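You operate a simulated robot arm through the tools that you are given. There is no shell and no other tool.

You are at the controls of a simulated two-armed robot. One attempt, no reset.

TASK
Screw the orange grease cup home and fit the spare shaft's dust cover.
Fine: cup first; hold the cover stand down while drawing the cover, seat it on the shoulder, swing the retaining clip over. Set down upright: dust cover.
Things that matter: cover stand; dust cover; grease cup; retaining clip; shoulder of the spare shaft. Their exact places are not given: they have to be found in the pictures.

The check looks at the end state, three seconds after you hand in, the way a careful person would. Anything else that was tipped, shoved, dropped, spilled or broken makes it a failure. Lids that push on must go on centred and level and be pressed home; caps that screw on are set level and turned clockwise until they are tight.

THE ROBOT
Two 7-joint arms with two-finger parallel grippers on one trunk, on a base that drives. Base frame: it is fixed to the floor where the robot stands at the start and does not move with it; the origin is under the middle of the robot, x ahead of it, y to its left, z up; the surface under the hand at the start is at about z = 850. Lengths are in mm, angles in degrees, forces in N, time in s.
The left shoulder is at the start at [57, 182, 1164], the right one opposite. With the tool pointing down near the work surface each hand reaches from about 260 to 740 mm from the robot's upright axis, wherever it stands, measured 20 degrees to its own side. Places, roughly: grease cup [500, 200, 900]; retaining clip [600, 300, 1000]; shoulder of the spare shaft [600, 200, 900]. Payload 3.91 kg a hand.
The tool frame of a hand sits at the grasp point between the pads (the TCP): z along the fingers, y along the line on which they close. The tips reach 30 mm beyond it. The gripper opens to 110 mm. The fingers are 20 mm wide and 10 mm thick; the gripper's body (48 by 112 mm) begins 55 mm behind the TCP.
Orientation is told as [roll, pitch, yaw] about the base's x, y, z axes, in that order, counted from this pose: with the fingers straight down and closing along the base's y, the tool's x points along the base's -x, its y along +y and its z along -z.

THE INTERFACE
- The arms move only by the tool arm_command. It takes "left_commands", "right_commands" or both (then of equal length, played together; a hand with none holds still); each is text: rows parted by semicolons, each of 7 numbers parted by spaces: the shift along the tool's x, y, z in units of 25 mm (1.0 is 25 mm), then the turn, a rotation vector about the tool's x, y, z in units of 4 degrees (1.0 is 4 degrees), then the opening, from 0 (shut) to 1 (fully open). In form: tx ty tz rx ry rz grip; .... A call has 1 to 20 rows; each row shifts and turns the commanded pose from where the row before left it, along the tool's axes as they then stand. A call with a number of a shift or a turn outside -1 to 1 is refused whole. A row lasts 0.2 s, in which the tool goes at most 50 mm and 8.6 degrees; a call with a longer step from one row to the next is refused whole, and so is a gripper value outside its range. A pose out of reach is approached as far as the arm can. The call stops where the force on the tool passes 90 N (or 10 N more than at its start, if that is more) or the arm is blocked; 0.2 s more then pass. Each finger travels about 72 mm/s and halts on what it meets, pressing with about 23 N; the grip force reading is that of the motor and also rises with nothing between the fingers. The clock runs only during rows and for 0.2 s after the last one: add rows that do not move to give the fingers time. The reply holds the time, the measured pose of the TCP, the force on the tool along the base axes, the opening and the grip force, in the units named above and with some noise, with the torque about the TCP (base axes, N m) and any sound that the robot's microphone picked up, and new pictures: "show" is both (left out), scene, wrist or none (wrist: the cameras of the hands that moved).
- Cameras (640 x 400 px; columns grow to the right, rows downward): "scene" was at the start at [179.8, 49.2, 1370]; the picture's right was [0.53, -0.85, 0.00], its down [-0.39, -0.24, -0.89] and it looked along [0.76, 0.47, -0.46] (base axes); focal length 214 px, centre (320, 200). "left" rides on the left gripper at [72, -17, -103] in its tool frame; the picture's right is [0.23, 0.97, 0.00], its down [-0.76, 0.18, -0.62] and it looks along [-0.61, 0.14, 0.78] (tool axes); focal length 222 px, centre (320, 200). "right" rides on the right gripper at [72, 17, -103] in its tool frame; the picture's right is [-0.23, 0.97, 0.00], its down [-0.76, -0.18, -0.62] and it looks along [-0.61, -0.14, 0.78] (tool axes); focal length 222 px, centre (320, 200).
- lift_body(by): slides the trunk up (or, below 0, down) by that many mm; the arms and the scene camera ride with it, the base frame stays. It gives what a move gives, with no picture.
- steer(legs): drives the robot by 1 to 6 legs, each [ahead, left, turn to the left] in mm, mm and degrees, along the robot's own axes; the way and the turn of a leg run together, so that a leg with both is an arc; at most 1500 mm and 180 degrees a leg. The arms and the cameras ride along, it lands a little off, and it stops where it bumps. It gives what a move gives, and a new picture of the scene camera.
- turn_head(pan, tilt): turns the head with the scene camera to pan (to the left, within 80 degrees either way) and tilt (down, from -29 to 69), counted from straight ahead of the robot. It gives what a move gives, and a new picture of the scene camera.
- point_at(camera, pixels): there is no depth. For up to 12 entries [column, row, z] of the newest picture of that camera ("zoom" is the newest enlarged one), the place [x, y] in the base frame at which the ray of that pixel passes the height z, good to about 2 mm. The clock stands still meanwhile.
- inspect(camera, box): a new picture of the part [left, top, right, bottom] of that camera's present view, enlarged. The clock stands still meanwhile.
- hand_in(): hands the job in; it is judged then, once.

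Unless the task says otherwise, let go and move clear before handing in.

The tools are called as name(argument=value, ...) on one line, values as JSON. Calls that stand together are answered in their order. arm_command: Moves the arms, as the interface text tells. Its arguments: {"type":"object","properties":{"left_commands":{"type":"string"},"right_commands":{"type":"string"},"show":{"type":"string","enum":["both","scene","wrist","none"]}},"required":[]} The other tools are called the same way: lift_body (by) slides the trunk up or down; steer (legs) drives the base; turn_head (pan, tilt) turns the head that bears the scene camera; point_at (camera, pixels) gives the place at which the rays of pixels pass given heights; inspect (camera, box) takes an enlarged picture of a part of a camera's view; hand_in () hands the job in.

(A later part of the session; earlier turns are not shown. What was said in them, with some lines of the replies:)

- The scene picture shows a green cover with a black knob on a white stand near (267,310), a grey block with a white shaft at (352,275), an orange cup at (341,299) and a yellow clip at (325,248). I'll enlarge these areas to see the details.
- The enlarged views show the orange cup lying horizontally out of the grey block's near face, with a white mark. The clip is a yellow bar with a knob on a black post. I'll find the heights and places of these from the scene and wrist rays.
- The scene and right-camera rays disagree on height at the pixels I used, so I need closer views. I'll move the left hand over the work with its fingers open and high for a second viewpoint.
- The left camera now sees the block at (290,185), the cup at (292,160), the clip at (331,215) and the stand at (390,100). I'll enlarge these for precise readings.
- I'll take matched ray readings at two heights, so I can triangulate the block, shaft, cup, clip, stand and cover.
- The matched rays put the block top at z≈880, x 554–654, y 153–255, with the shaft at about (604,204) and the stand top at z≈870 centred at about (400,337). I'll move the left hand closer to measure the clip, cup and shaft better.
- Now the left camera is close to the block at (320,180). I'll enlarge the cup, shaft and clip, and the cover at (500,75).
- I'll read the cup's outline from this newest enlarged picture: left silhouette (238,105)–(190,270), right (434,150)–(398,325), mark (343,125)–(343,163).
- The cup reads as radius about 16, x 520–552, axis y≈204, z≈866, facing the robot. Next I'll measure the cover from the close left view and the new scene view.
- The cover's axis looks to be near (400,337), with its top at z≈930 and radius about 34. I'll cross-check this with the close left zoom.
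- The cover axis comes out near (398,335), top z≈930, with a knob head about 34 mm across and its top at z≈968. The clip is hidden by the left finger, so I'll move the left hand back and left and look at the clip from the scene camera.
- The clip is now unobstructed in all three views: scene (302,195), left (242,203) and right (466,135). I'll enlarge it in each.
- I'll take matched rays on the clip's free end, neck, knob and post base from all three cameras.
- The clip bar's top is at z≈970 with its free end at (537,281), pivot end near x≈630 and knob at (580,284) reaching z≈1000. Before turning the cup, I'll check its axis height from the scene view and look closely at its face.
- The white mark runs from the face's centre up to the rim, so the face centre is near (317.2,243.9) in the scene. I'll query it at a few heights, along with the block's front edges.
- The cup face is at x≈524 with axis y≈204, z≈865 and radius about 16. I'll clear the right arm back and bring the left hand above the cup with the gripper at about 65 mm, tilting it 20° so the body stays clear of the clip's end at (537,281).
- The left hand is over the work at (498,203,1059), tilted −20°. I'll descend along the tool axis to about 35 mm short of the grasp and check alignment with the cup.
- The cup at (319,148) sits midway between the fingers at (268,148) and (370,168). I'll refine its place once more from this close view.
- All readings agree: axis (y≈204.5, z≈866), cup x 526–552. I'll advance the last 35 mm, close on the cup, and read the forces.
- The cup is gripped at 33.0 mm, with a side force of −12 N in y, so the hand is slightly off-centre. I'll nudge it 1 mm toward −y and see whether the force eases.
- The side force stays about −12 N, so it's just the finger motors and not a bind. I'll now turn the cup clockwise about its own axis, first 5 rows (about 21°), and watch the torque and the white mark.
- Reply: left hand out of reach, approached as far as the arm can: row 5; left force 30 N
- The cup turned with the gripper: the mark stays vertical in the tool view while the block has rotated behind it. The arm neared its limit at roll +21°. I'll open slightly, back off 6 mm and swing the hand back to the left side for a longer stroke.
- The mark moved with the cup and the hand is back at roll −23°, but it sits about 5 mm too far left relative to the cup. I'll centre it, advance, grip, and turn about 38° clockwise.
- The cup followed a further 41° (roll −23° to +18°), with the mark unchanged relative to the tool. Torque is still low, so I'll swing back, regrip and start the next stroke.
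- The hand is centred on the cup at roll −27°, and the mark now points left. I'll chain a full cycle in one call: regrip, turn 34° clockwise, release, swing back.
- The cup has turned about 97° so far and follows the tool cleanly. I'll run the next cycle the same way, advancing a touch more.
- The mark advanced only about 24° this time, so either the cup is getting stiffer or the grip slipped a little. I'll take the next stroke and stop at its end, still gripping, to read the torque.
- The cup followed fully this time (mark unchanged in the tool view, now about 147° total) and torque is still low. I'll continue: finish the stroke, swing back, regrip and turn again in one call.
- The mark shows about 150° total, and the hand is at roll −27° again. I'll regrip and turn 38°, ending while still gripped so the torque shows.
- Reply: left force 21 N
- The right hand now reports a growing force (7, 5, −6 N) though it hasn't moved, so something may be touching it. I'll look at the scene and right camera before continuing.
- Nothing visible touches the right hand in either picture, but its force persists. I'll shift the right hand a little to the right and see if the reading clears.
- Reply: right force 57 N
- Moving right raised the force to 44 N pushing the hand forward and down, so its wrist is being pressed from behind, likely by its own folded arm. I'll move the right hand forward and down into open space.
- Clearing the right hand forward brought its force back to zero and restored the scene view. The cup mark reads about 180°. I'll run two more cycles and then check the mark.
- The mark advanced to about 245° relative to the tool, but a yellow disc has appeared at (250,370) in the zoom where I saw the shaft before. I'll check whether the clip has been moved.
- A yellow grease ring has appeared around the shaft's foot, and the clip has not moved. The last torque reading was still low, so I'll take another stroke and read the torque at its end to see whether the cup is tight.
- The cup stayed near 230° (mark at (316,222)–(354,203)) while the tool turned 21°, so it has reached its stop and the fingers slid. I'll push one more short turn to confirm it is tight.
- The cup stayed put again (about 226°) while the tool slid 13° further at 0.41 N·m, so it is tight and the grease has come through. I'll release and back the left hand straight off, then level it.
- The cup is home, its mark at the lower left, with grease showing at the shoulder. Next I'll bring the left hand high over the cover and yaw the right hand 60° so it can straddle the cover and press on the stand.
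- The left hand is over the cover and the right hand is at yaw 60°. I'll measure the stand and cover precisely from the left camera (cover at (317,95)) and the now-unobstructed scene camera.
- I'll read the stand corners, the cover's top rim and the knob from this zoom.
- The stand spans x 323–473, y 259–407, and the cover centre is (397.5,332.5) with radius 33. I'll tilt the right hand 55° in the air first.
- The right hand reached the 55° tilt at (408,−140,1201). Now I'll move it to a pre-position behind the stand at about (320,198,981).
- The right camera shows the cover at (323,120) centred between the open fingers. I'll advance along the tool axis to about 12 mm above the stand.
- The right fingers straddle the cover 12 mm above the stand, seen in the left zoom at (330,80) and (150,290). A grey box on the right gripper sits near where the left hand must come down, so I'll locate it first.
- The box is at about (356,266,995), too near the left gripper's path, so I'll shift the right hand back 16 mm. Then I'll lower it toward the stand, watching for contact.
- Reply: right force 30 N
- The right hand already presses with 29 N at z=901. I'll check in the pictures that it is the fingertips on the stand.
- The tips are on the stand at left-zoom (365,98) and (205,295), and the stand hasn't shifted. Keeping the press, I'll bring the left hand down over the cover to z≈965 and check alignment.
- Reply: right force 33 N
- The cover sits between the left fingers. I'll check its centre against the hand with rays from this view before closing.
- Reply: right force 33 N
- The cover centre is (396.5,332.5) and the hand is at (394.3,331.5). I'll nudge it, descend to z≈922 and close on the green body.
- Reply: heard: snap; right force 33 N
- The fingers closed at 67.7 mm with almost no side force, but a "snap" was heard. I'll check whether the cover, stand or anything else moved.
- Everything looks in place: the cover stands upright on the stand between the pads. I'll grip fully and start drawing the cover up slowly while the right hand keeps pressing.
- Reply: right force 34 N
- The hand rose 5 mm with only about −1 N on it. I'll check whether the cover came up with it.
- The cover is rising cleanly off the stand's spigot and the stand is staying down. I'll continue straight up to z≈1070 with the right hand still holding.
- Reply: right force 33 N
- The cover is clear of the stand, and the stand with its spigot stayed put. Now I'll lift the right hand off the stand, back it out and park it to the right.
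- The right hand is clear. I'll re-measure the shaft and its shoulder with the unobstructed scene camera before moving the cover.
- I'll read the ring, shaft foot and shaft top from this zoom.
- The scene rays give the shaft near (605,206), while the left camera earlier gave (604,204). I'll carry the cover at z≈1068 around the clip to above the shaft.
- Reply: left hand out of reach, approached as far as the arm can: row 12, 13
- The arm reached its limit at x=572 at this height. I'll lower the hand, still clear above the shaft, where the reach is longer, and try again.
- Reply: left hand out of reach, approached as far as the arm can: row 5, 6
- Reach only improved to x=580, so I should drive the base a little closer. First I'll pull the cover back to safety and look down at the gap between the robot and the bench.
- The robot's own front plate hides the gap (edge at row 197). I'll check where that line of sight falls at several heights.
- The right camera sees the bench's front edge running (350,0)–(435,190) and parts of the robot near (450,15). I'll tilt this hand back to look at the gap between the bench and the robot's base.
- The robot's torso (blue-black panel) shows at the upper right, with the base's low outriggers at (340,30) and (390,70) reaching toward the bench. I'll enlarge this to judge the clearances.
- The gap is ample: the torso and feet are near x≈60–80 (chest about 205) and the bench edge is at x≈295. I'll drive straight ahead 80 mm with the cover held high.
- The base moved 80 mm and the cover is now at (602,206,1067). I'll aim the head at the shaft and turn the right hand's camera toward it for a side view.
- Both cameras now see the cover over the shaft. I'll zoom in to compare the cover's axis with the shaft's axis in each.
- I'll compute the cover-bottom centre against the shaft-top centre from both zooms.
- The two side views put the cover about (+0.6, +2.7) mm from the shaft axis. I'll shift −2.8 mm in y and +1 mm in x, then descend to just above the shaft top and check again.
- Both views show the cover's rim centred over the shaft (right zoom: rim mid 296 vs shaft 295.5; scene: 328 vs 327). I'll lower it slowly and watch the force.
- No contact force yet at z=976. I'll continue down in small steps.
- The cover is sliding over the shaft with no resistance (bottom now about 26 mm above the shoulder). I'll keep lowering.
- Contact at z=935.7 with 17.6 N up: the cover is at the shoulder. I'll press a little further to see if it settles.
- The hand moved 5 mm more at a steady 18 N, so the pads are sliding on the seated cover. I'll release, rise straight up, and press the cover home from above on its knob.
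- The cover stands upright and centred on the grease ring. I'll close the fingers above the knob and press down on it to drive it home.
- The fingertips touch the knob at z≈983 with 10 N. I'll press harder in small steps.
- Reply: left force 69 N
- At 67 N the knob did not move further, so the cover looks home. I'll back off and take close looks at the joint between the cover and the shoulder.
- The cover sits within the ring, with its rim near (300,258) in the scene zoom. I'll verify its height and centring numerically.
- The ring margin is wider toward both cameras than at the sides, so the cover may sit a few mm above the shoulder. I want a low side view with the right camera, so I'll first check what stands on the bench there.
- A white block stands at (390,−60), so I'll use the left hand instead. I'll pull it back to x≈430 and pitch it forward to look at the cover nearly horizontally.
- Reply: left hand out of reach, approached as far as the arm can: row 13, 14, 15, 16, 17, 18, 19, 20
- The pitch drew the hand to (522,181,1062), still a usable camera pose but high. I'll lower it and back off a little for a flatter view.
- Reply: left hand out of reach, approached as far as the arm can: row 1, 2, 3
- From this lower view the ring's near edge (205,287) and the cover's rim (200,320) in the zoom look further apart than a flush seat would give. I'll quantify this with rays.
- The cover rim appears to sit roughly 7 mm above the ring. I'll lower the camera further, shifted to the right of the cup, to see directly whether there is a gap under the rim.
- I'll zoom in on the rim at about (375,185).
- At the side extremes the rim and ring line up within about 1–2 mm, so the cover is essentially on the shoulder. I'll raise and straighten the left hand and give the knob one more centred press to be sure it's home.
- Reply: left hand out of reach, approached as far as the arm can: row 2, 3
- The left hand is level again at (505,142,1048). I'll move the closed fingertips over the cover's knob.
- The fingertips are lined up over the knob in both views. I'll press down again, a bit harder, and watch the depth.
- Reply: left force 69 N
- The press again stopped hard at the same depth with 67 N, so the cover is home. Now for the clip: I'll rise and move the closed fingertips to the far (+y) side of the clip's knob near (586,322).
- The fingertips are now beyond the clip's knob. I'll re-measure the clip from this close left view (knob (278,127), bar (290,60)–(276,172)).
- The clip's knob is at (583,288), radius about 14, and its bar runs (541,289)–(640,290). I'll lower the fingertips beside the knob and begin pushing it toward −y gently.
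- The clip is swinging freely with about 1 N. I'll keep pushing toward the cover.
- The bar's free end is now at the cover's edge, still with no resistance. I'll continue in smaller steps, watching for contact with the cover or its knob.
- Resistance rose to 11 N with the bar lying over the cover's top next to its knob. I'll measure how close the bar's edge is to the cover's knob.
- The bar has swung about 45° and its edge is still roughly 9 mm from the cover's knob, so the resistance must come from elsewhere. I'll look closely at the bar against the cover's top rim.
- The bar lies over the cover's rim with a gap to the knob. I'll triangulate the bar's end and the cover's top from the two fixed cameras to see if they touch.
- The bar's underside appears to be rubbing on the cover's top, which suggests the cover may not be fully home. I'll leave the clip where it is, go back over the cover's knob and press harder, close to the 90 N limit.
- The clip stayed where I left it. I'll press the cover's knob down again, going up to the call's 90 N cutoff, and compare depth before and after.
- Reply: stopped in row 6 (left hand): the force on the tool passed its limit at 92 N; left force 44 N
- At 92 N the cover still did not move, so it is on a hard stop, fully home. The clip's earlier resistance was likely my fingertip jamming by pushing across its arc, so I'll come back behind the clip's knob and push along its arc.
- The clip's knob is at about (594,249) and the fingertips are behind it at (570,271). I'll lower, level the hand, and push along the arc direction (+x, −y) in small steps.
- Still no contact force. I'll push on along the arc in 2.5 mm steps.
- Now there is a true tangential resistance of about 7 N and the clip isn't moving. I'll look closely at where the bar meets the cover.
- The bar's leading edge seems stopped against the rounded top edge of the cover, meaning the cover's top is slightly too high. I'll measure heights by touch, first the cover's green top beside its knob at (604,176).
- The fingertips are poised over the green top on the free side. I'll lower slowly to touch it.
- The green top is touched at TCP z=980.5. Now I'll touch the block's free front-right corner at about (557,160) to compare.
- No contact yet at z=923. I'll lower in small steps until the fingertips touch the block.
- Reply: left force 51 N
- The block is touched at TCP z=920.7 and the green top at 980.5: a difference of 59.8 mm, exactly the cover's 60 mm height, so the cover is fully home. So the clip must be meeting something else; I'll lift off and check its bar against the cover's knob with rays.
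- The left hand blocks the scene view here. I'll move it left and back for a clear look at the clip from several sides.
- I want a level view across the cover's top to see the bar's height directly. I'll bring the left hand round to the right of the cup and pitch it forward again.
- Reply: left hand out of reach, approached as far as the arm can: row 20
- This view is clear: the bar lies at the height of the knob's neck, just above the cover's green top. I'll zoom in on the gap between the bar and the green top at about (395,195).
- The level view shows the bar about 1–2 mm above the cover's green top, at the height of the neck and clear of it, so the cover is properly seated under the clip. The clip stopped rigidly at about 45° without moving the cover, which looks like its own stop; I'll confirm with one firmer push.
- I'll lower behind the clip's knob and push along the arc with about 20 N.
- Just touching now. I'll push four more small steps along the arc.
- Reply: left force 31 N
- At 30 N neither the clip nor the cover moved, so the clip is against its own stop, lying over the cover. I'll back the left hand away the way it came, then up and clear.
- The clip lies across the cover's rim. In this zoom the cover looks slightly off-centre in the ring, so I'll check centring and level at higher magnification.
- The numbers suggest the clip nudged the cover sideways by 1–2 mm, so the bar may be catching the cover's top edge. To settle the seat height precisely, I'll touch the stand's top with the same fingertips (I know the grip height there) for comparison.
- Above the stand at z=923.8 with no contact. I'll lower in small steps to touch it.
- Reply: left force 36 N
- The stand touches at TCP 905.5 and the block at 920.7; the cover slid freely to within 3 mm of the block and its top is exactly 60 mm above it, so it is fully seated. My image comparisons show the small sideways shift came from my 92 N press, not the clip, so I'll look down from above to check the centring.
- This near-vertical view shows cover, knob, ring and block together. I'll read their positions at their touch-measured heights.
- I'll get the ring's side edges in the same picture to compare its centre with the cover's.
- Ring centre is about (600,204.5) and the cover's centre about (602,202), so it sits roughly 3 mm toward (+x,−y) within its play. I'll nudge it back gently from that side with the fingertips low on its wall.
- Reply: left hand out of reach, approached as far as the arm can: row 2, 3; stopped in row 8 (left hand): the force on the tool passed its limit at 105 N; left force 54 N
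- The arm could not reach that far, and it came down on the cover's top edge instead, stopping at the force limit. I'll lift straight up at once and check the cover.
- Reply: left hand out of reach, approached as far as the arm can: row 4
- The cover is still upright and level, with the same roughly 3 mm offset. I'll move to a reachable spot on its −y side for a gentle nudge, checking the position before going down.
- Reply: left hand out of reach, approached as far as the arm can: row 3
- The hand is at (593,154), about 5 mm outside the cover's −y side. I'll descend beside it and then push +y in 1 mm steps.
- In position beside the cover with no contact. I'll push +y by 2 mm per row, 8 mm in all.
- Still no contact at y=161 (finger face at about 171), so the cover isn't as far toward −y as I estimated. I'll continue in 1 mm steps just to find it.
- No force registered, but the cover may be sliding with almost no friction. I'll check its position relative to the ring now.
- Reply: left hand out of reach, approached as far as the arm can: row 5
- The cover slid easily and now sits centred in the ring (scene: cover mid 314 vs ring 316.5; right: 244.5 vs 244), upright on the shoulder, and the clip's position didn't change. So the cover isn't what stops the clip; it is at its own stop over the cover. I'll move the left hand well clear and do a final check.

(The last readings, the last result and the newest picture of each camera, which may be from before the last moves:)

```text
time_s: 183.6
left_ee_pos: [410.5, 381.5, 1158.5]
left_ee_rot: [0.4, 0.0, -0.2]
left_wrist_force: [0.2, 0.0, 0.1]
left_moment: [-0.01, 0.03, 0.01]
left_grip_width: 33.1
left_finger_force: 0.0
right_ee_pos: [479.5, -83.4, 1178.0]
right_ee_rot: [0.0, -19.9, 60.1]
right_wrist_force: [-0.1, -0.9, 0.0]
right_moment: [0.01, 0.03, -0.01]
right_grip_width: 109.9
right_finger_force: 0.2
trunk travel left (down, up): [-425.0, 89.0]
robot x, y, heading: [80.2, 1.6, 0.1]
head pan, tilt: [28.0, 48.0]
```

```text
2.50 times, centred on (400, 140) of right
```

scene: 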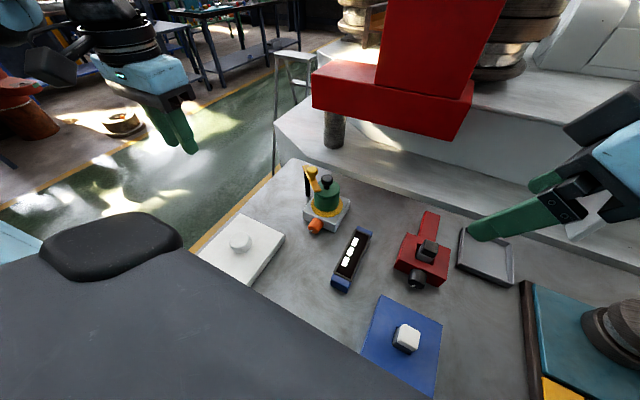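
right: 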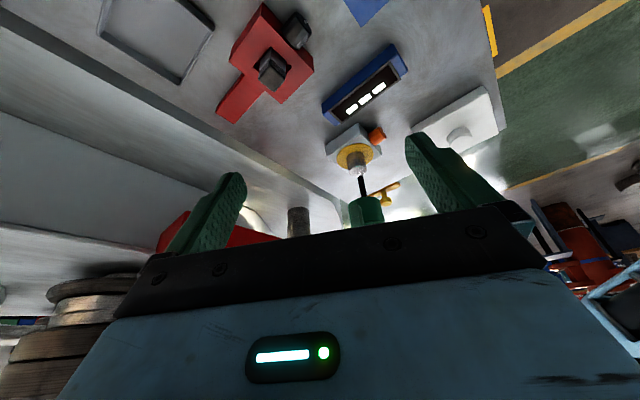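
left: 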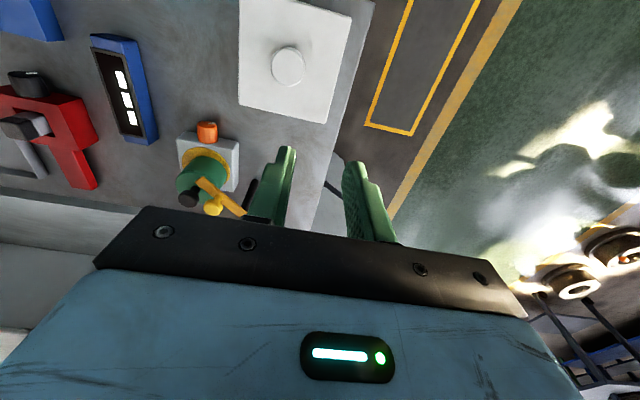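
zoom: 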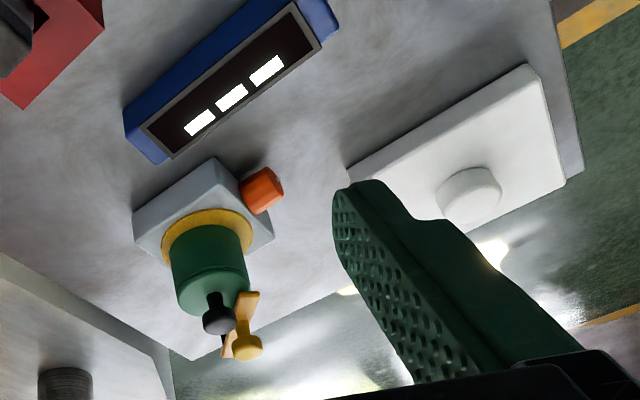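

All looks right: cup home, cover upright in the ring, clip over it, the stand and other items undisturbed. Since the cover has a little play, I'll take one more top view to verify centring and then give a final centred press on the knob.

arm_command(left_commands="-0.93 -0.7 0 0 0 0 0; -0.93 -0.7 0 0 0 0 0; -0.93 -0.7 0 0 0 0 0; -0.93 -0.7 0 0 0 0 0; -0.93 -0.7 0 0 0 0 0; -0.93 -0.7 0 0 0 0 0; -0.93 -0.7 0 0 0 0 0; -0.93 -0.7 0 0 0 0 0; -0.93 -0.7 0 0 0 0 0; 0 0 0.95 0 0 0 0; 0 0 0.95 0 0 0 0; 0 0 0.95 0 0 0 0; 0 0 0.95 0 0 0 0; -0.8 0 0 0 0 0 0; 0 0 0 0 0 0 0", show="wrist")

inspect(camera="left", box=[230, 0, 430, 140])

```text
time_s: 186.8
left_ee_pos: [638.6, 224.9, 1062.3]
left_ee_rot: [0.2, 0.0, -0.2]
left_wrist_force: [-0.4, 0.7, 0.0]
left_moment: [0.01, -0.01, -0.03]
left_grip_width: 0.2
left_finger_force: 23.0
right_ee_pos: [480.4, -83.2, 1177.1]
right_ee_rot: [0.0, -20.0, 60.2]
right_wrist_force: [-0.6, 0.2, -0.6]
right_moment: [0.03, 0.0, 0.01]
right_grip_width: 109.9
right_finger_force: 0.0
trunk travel left (down, up): [-425.0, 89.0]
robot x, y, heading: [80.3, 4.8, 0.0]
head pan, tilt: [28.0, 48.0]
```

left: 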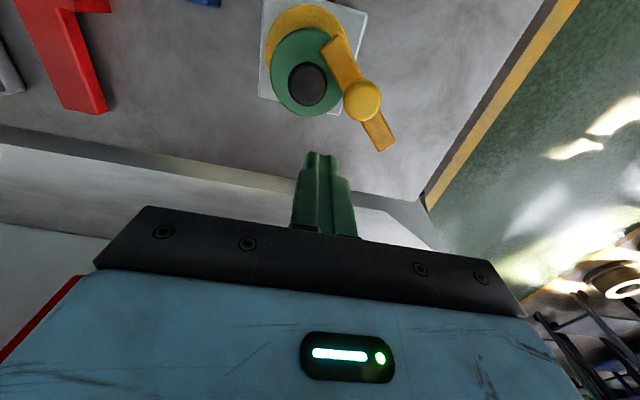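

```text
2.86 times, centred on (330, 70) of left
```

zoom: 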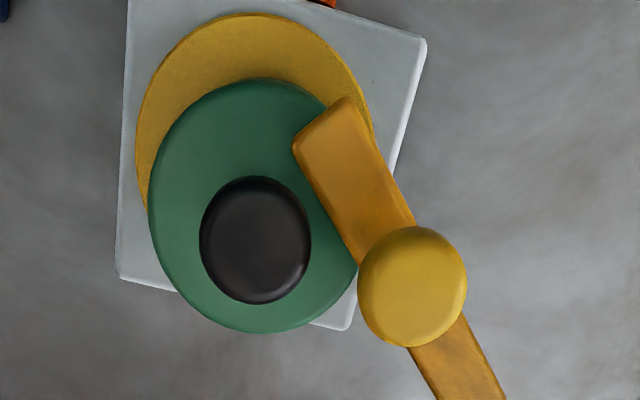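

I'll read ring, cover rim and knob positions from this view.

point_at(camera="zoom", pixels=[[248, 12, 890], [136, 150, 890], [374, 122, 890], [170, 60, 890], [330, 47, 890], [148, 195, 948], [358, 225, 948], [255, 78, 948], [253, 333, 948], [200, 240, 976], [311, 240, 976], [256, 176, 976]])

point_at(camera="zoom", pixels=[[256, 305, 976], [427, 40, 888], [117, 278, 888], [345, 330, 888], [256, 240, 980]])

```text
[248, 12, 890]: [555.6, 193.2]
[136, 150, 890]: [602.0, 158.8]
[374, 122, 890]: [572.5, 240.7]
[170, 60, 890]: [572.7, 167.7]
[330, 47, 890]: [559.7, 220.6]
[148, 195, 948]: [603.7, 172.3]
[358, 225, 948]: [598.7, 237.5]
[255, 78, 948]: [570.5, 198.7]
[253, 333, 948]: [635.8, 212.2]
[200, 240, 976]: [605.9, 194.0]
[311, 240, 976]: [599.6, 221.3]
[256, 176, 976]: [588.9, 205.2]
```

```text
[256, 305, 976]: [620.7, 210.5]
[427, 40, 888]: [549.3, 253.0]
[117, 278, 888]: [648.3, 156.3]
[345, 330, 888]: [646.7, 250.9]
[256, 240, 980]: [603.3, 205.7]
```

The cover is now within about 2 mm of the ring's centre. I'll give a final moderate press straight down at the knob centre (603.5,206.5).

arm_command(left_commands="0.7 -0.37 0 0 0 0 0; 0.7 -0.37 0 0 0 0 0; 0 0 0.8 0 0 0 0; 0 0 0.6 0 0 0 0; 0 0 0.2 0 0 0 0; 0 0 0.2 0 0 0 0; 0 0 0.15 0 0 0 0; 0 0 0.1 0 0 0 0; 0 0 0.1 0 0 0 0; 0 0 0 0 0 0 0", show="none")

```text
time_s: 189.0
left_ee_pos: [603.1, 206.7, 1013.3]
left_ee_rot: [0.3, -0.5, 0.0]
left_wrist_force: [5.5, 5.5, 40.1]
left_moment: [0.13, 0.0, -0.11]
left_grip_width: 0.0
left_finger_force: 23.0
right_ee_pos: [478.4, -83.7, 1178.7]
right_ee_rot: [-0.2, -20.0, 60.2]
right_wrist_force: [-0.3, 0.1, 1.0]
right_moment: [0.05, -0.02, 0.01]
right_grip_width: 110.0
right_finger_force: 0.1
trunk travel left (down, up): [-425.0, 89.0]
robot x, y, heading: [75.8, 0.4, 0.0]
head pan, tilt: [28.0, 48.0]
```

It's holding 40 N with little side force and the same depth. I'll add a little more, then lift straight off.

arm_command(left_commands="0 0 0.1 0 0 0 0; 0 0 0.08 0 0 0 0; 0 0 0 0 0 0 0; 0 0 0 0 0 0 0", show="none")

arm_command(left_commands="0 0 -0.4 0 0 0 0; 0 0 -0.6 0 0 0 0; 0 0 -0.8 0 0 0 0; 0 0 -0.8 0 0 0 0; 0 0 0 0 0 0 0", show="none")

inspect(camera="scene", box=[300, 160, 355, 225])

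inspect(camera="right", box=[335, 130, 405, 210])

```text
time_s: 190.0
left_ee_pos: [602.6, 205.1, 1013.8]
left_ee_rot: [0.1, -1.1, -0.2]
left_wrist_force: [3.5, 16.0, 65.1]
left_moment: [0.5, 0.28, -0.09]
left_grip_width: 0.1
left_finger_force: 22.5
right_ee_pos: [477.4, -82.1, 1179.8]
right_ee_rot: [-0.2, -20.1, 60.2]
right_wrist_force: [0.5, 0.7, 0.4]
right_moment: [0.0, -0.01, 0.02]
right_grip_width: 110.0
right_finger_force: 0.1
trunk travel left (down, up): [-425.0, 89.0]
robot x, y, heading: [77.9, 1.8, 0.1]
head pan, tilt: [28.0, 48.0]
```

```text
time_s: 191.2
left_ee_pos: [604.0, 204.6, 1067.4]
left_ee_rot: [0.3, 0.1, -0.3]
left_wrist_force: [-0.4, -0.4, 0.4]
left_moment: [-0.03, 0.01, 0.02]
left_grip_width: 0.0
left_finger_force: 23.5
right_ee_pos: [480.7, -83.4, 1177.7]
right_ee_rot: [0.0, -20.1, 60.1]
right_wrist_force: [0.0, -0.9, 0.0]
right_moment: [-0.01, 0.02, -0.01]
right_grip_width: 110.1
right_finger_force: 0.1
trunk travel left (down, up): [-425.0, 89.0]
robot x, y, heading: [79.6, -4.0, -0.0]
head pan, tilt: [28.0, 48.0]
```

```text
6.15 times, centred on (328, 192) of scene
```

zoom: 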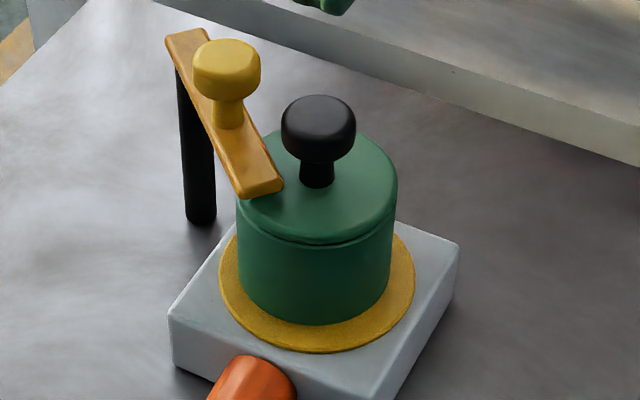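

```text
5.00 times, centred on (370, 170) of right
```

zoom: 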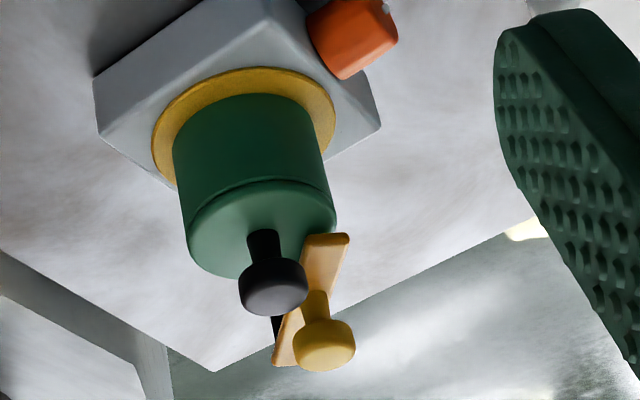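

The cover held firm at the same depth under 65 N and is now centred within about 1–2 mm, upright, with the clip over it. I'll retract the left hand clear and take a last look.

arm_command(left_commands="0 0 -0.6 0 0 0 0; 0.6 0.3 -0.6 0 0 0 0; 0.8 0.6 -0.4 0 0 0 0; 0.8 0.6 -0.4 0 0 0 0; 0.8 0.7 0 0 0 0 0; 0.8 0.7 0 0 0 0 0; 0.8 0.7 0 0 0 0 0; 0.8 0.7 0 0 0 0 0; 0.8 0.7 0 0 0 0 0.3; 0 0 0 0 0 0 0.3", show="both")

inspect(camera="scene", box=[285, 150, 365, 245])

```text
time_s: 193.4
left_ee_pos: [448.6, 329.1, 1120.5]
left_ee_rot: [0.3, 0.0, -0.2]
left_wrist_force: [1.9, -0.3, 1.1]
left_moment: [0.01, -0.02, 0.01]
left_grip_width: 33.1
left_finger_force: 0.0
right_ee_pos: [481.5, -82.7, 1177.9]
right_ee_rot: [0.0, -20.0, 60.1]
right_wrist_force: [0.3, 0.2, 0.6]
right_moment: [0.01, 0.03, 0.03]
right_grip_width: 109.8
right_finger_force: 0.1
trunk travel left (down, up): [-425.0, 89.0]
robot x, y, heading: [78.3, 1.4, 0.4]
head pan, tilt: [28.0, 48.0]
```

scene: 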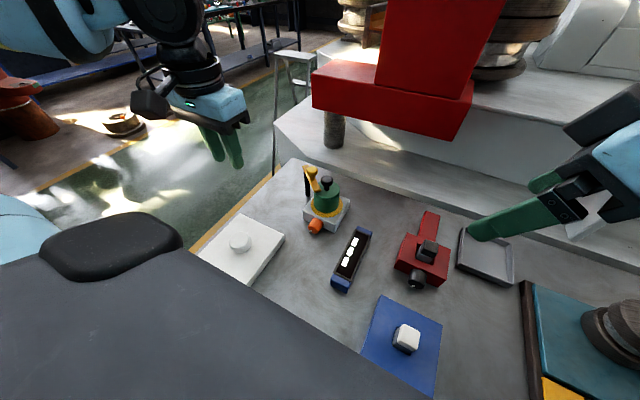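
left: 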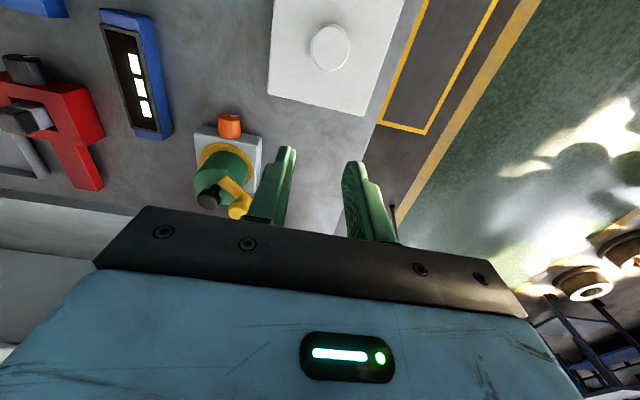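

```text
4.21 times, centred on (325, 198) of scene
```

zoom: 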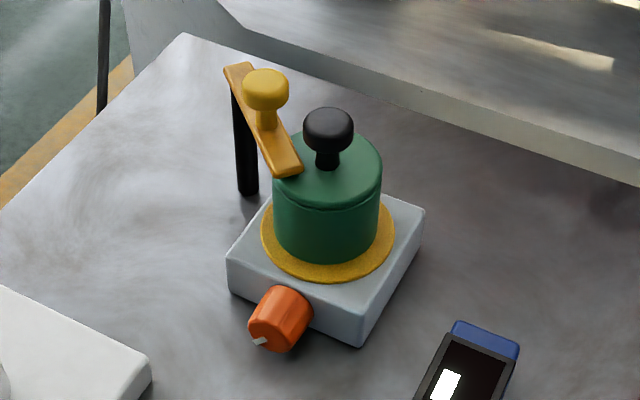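

The final pictures show the cup home with grease through, the cover upright on the shoulder inside the ring, the clip lying over it against its stop, and the stand and other tools where they were. Both hands are clear, so I'm handing in.

hand_in()

```text
The job is handed in.
```

I've handed the job in. The cup is tight, the cover is on the shaft and the clip is swung over it, but I couldn't confirm that the clip is fully closed.

- **Grease cup:** I turned it clockwise about 230° until it stopped and the fingers slipped on it. Grease then showed as a yellow ring around the foot of the shaft.
- **Dust cover:** The right hand held the stand down while the left drew the cover off, and the stand did not shift. By touch, the cover's top is 59.8 mm above the block, which matches my estimate of its height from the pictures. It didn't move further down under presses of up to 92 N.
- **Cover fit:** The cover still slides a few millimetres sideways on the shaft, and no click was heard when I pressed it. From the last pictures it is upright and within about 2 mm of centre.
- **Retaining clip:** It swung about 45° and stopped hard. It lies over the cover's rim but not across its middle. A 30 N push moved neither the clip nor the cover, so I took this to be the clip's own stop.

**Unplanned events:**
- While gripping the cover on its stand I heard a snap, and nothing looked broken afterwards.
- One move came down on the cover's top edge and stopped at 105 N. I saw no damage or tilt from it.
- I drove the base 80 mm forward because the left arm couldn't reach the shaft from where it started.

Nothing else on the bench looked out of place in the final pictures.
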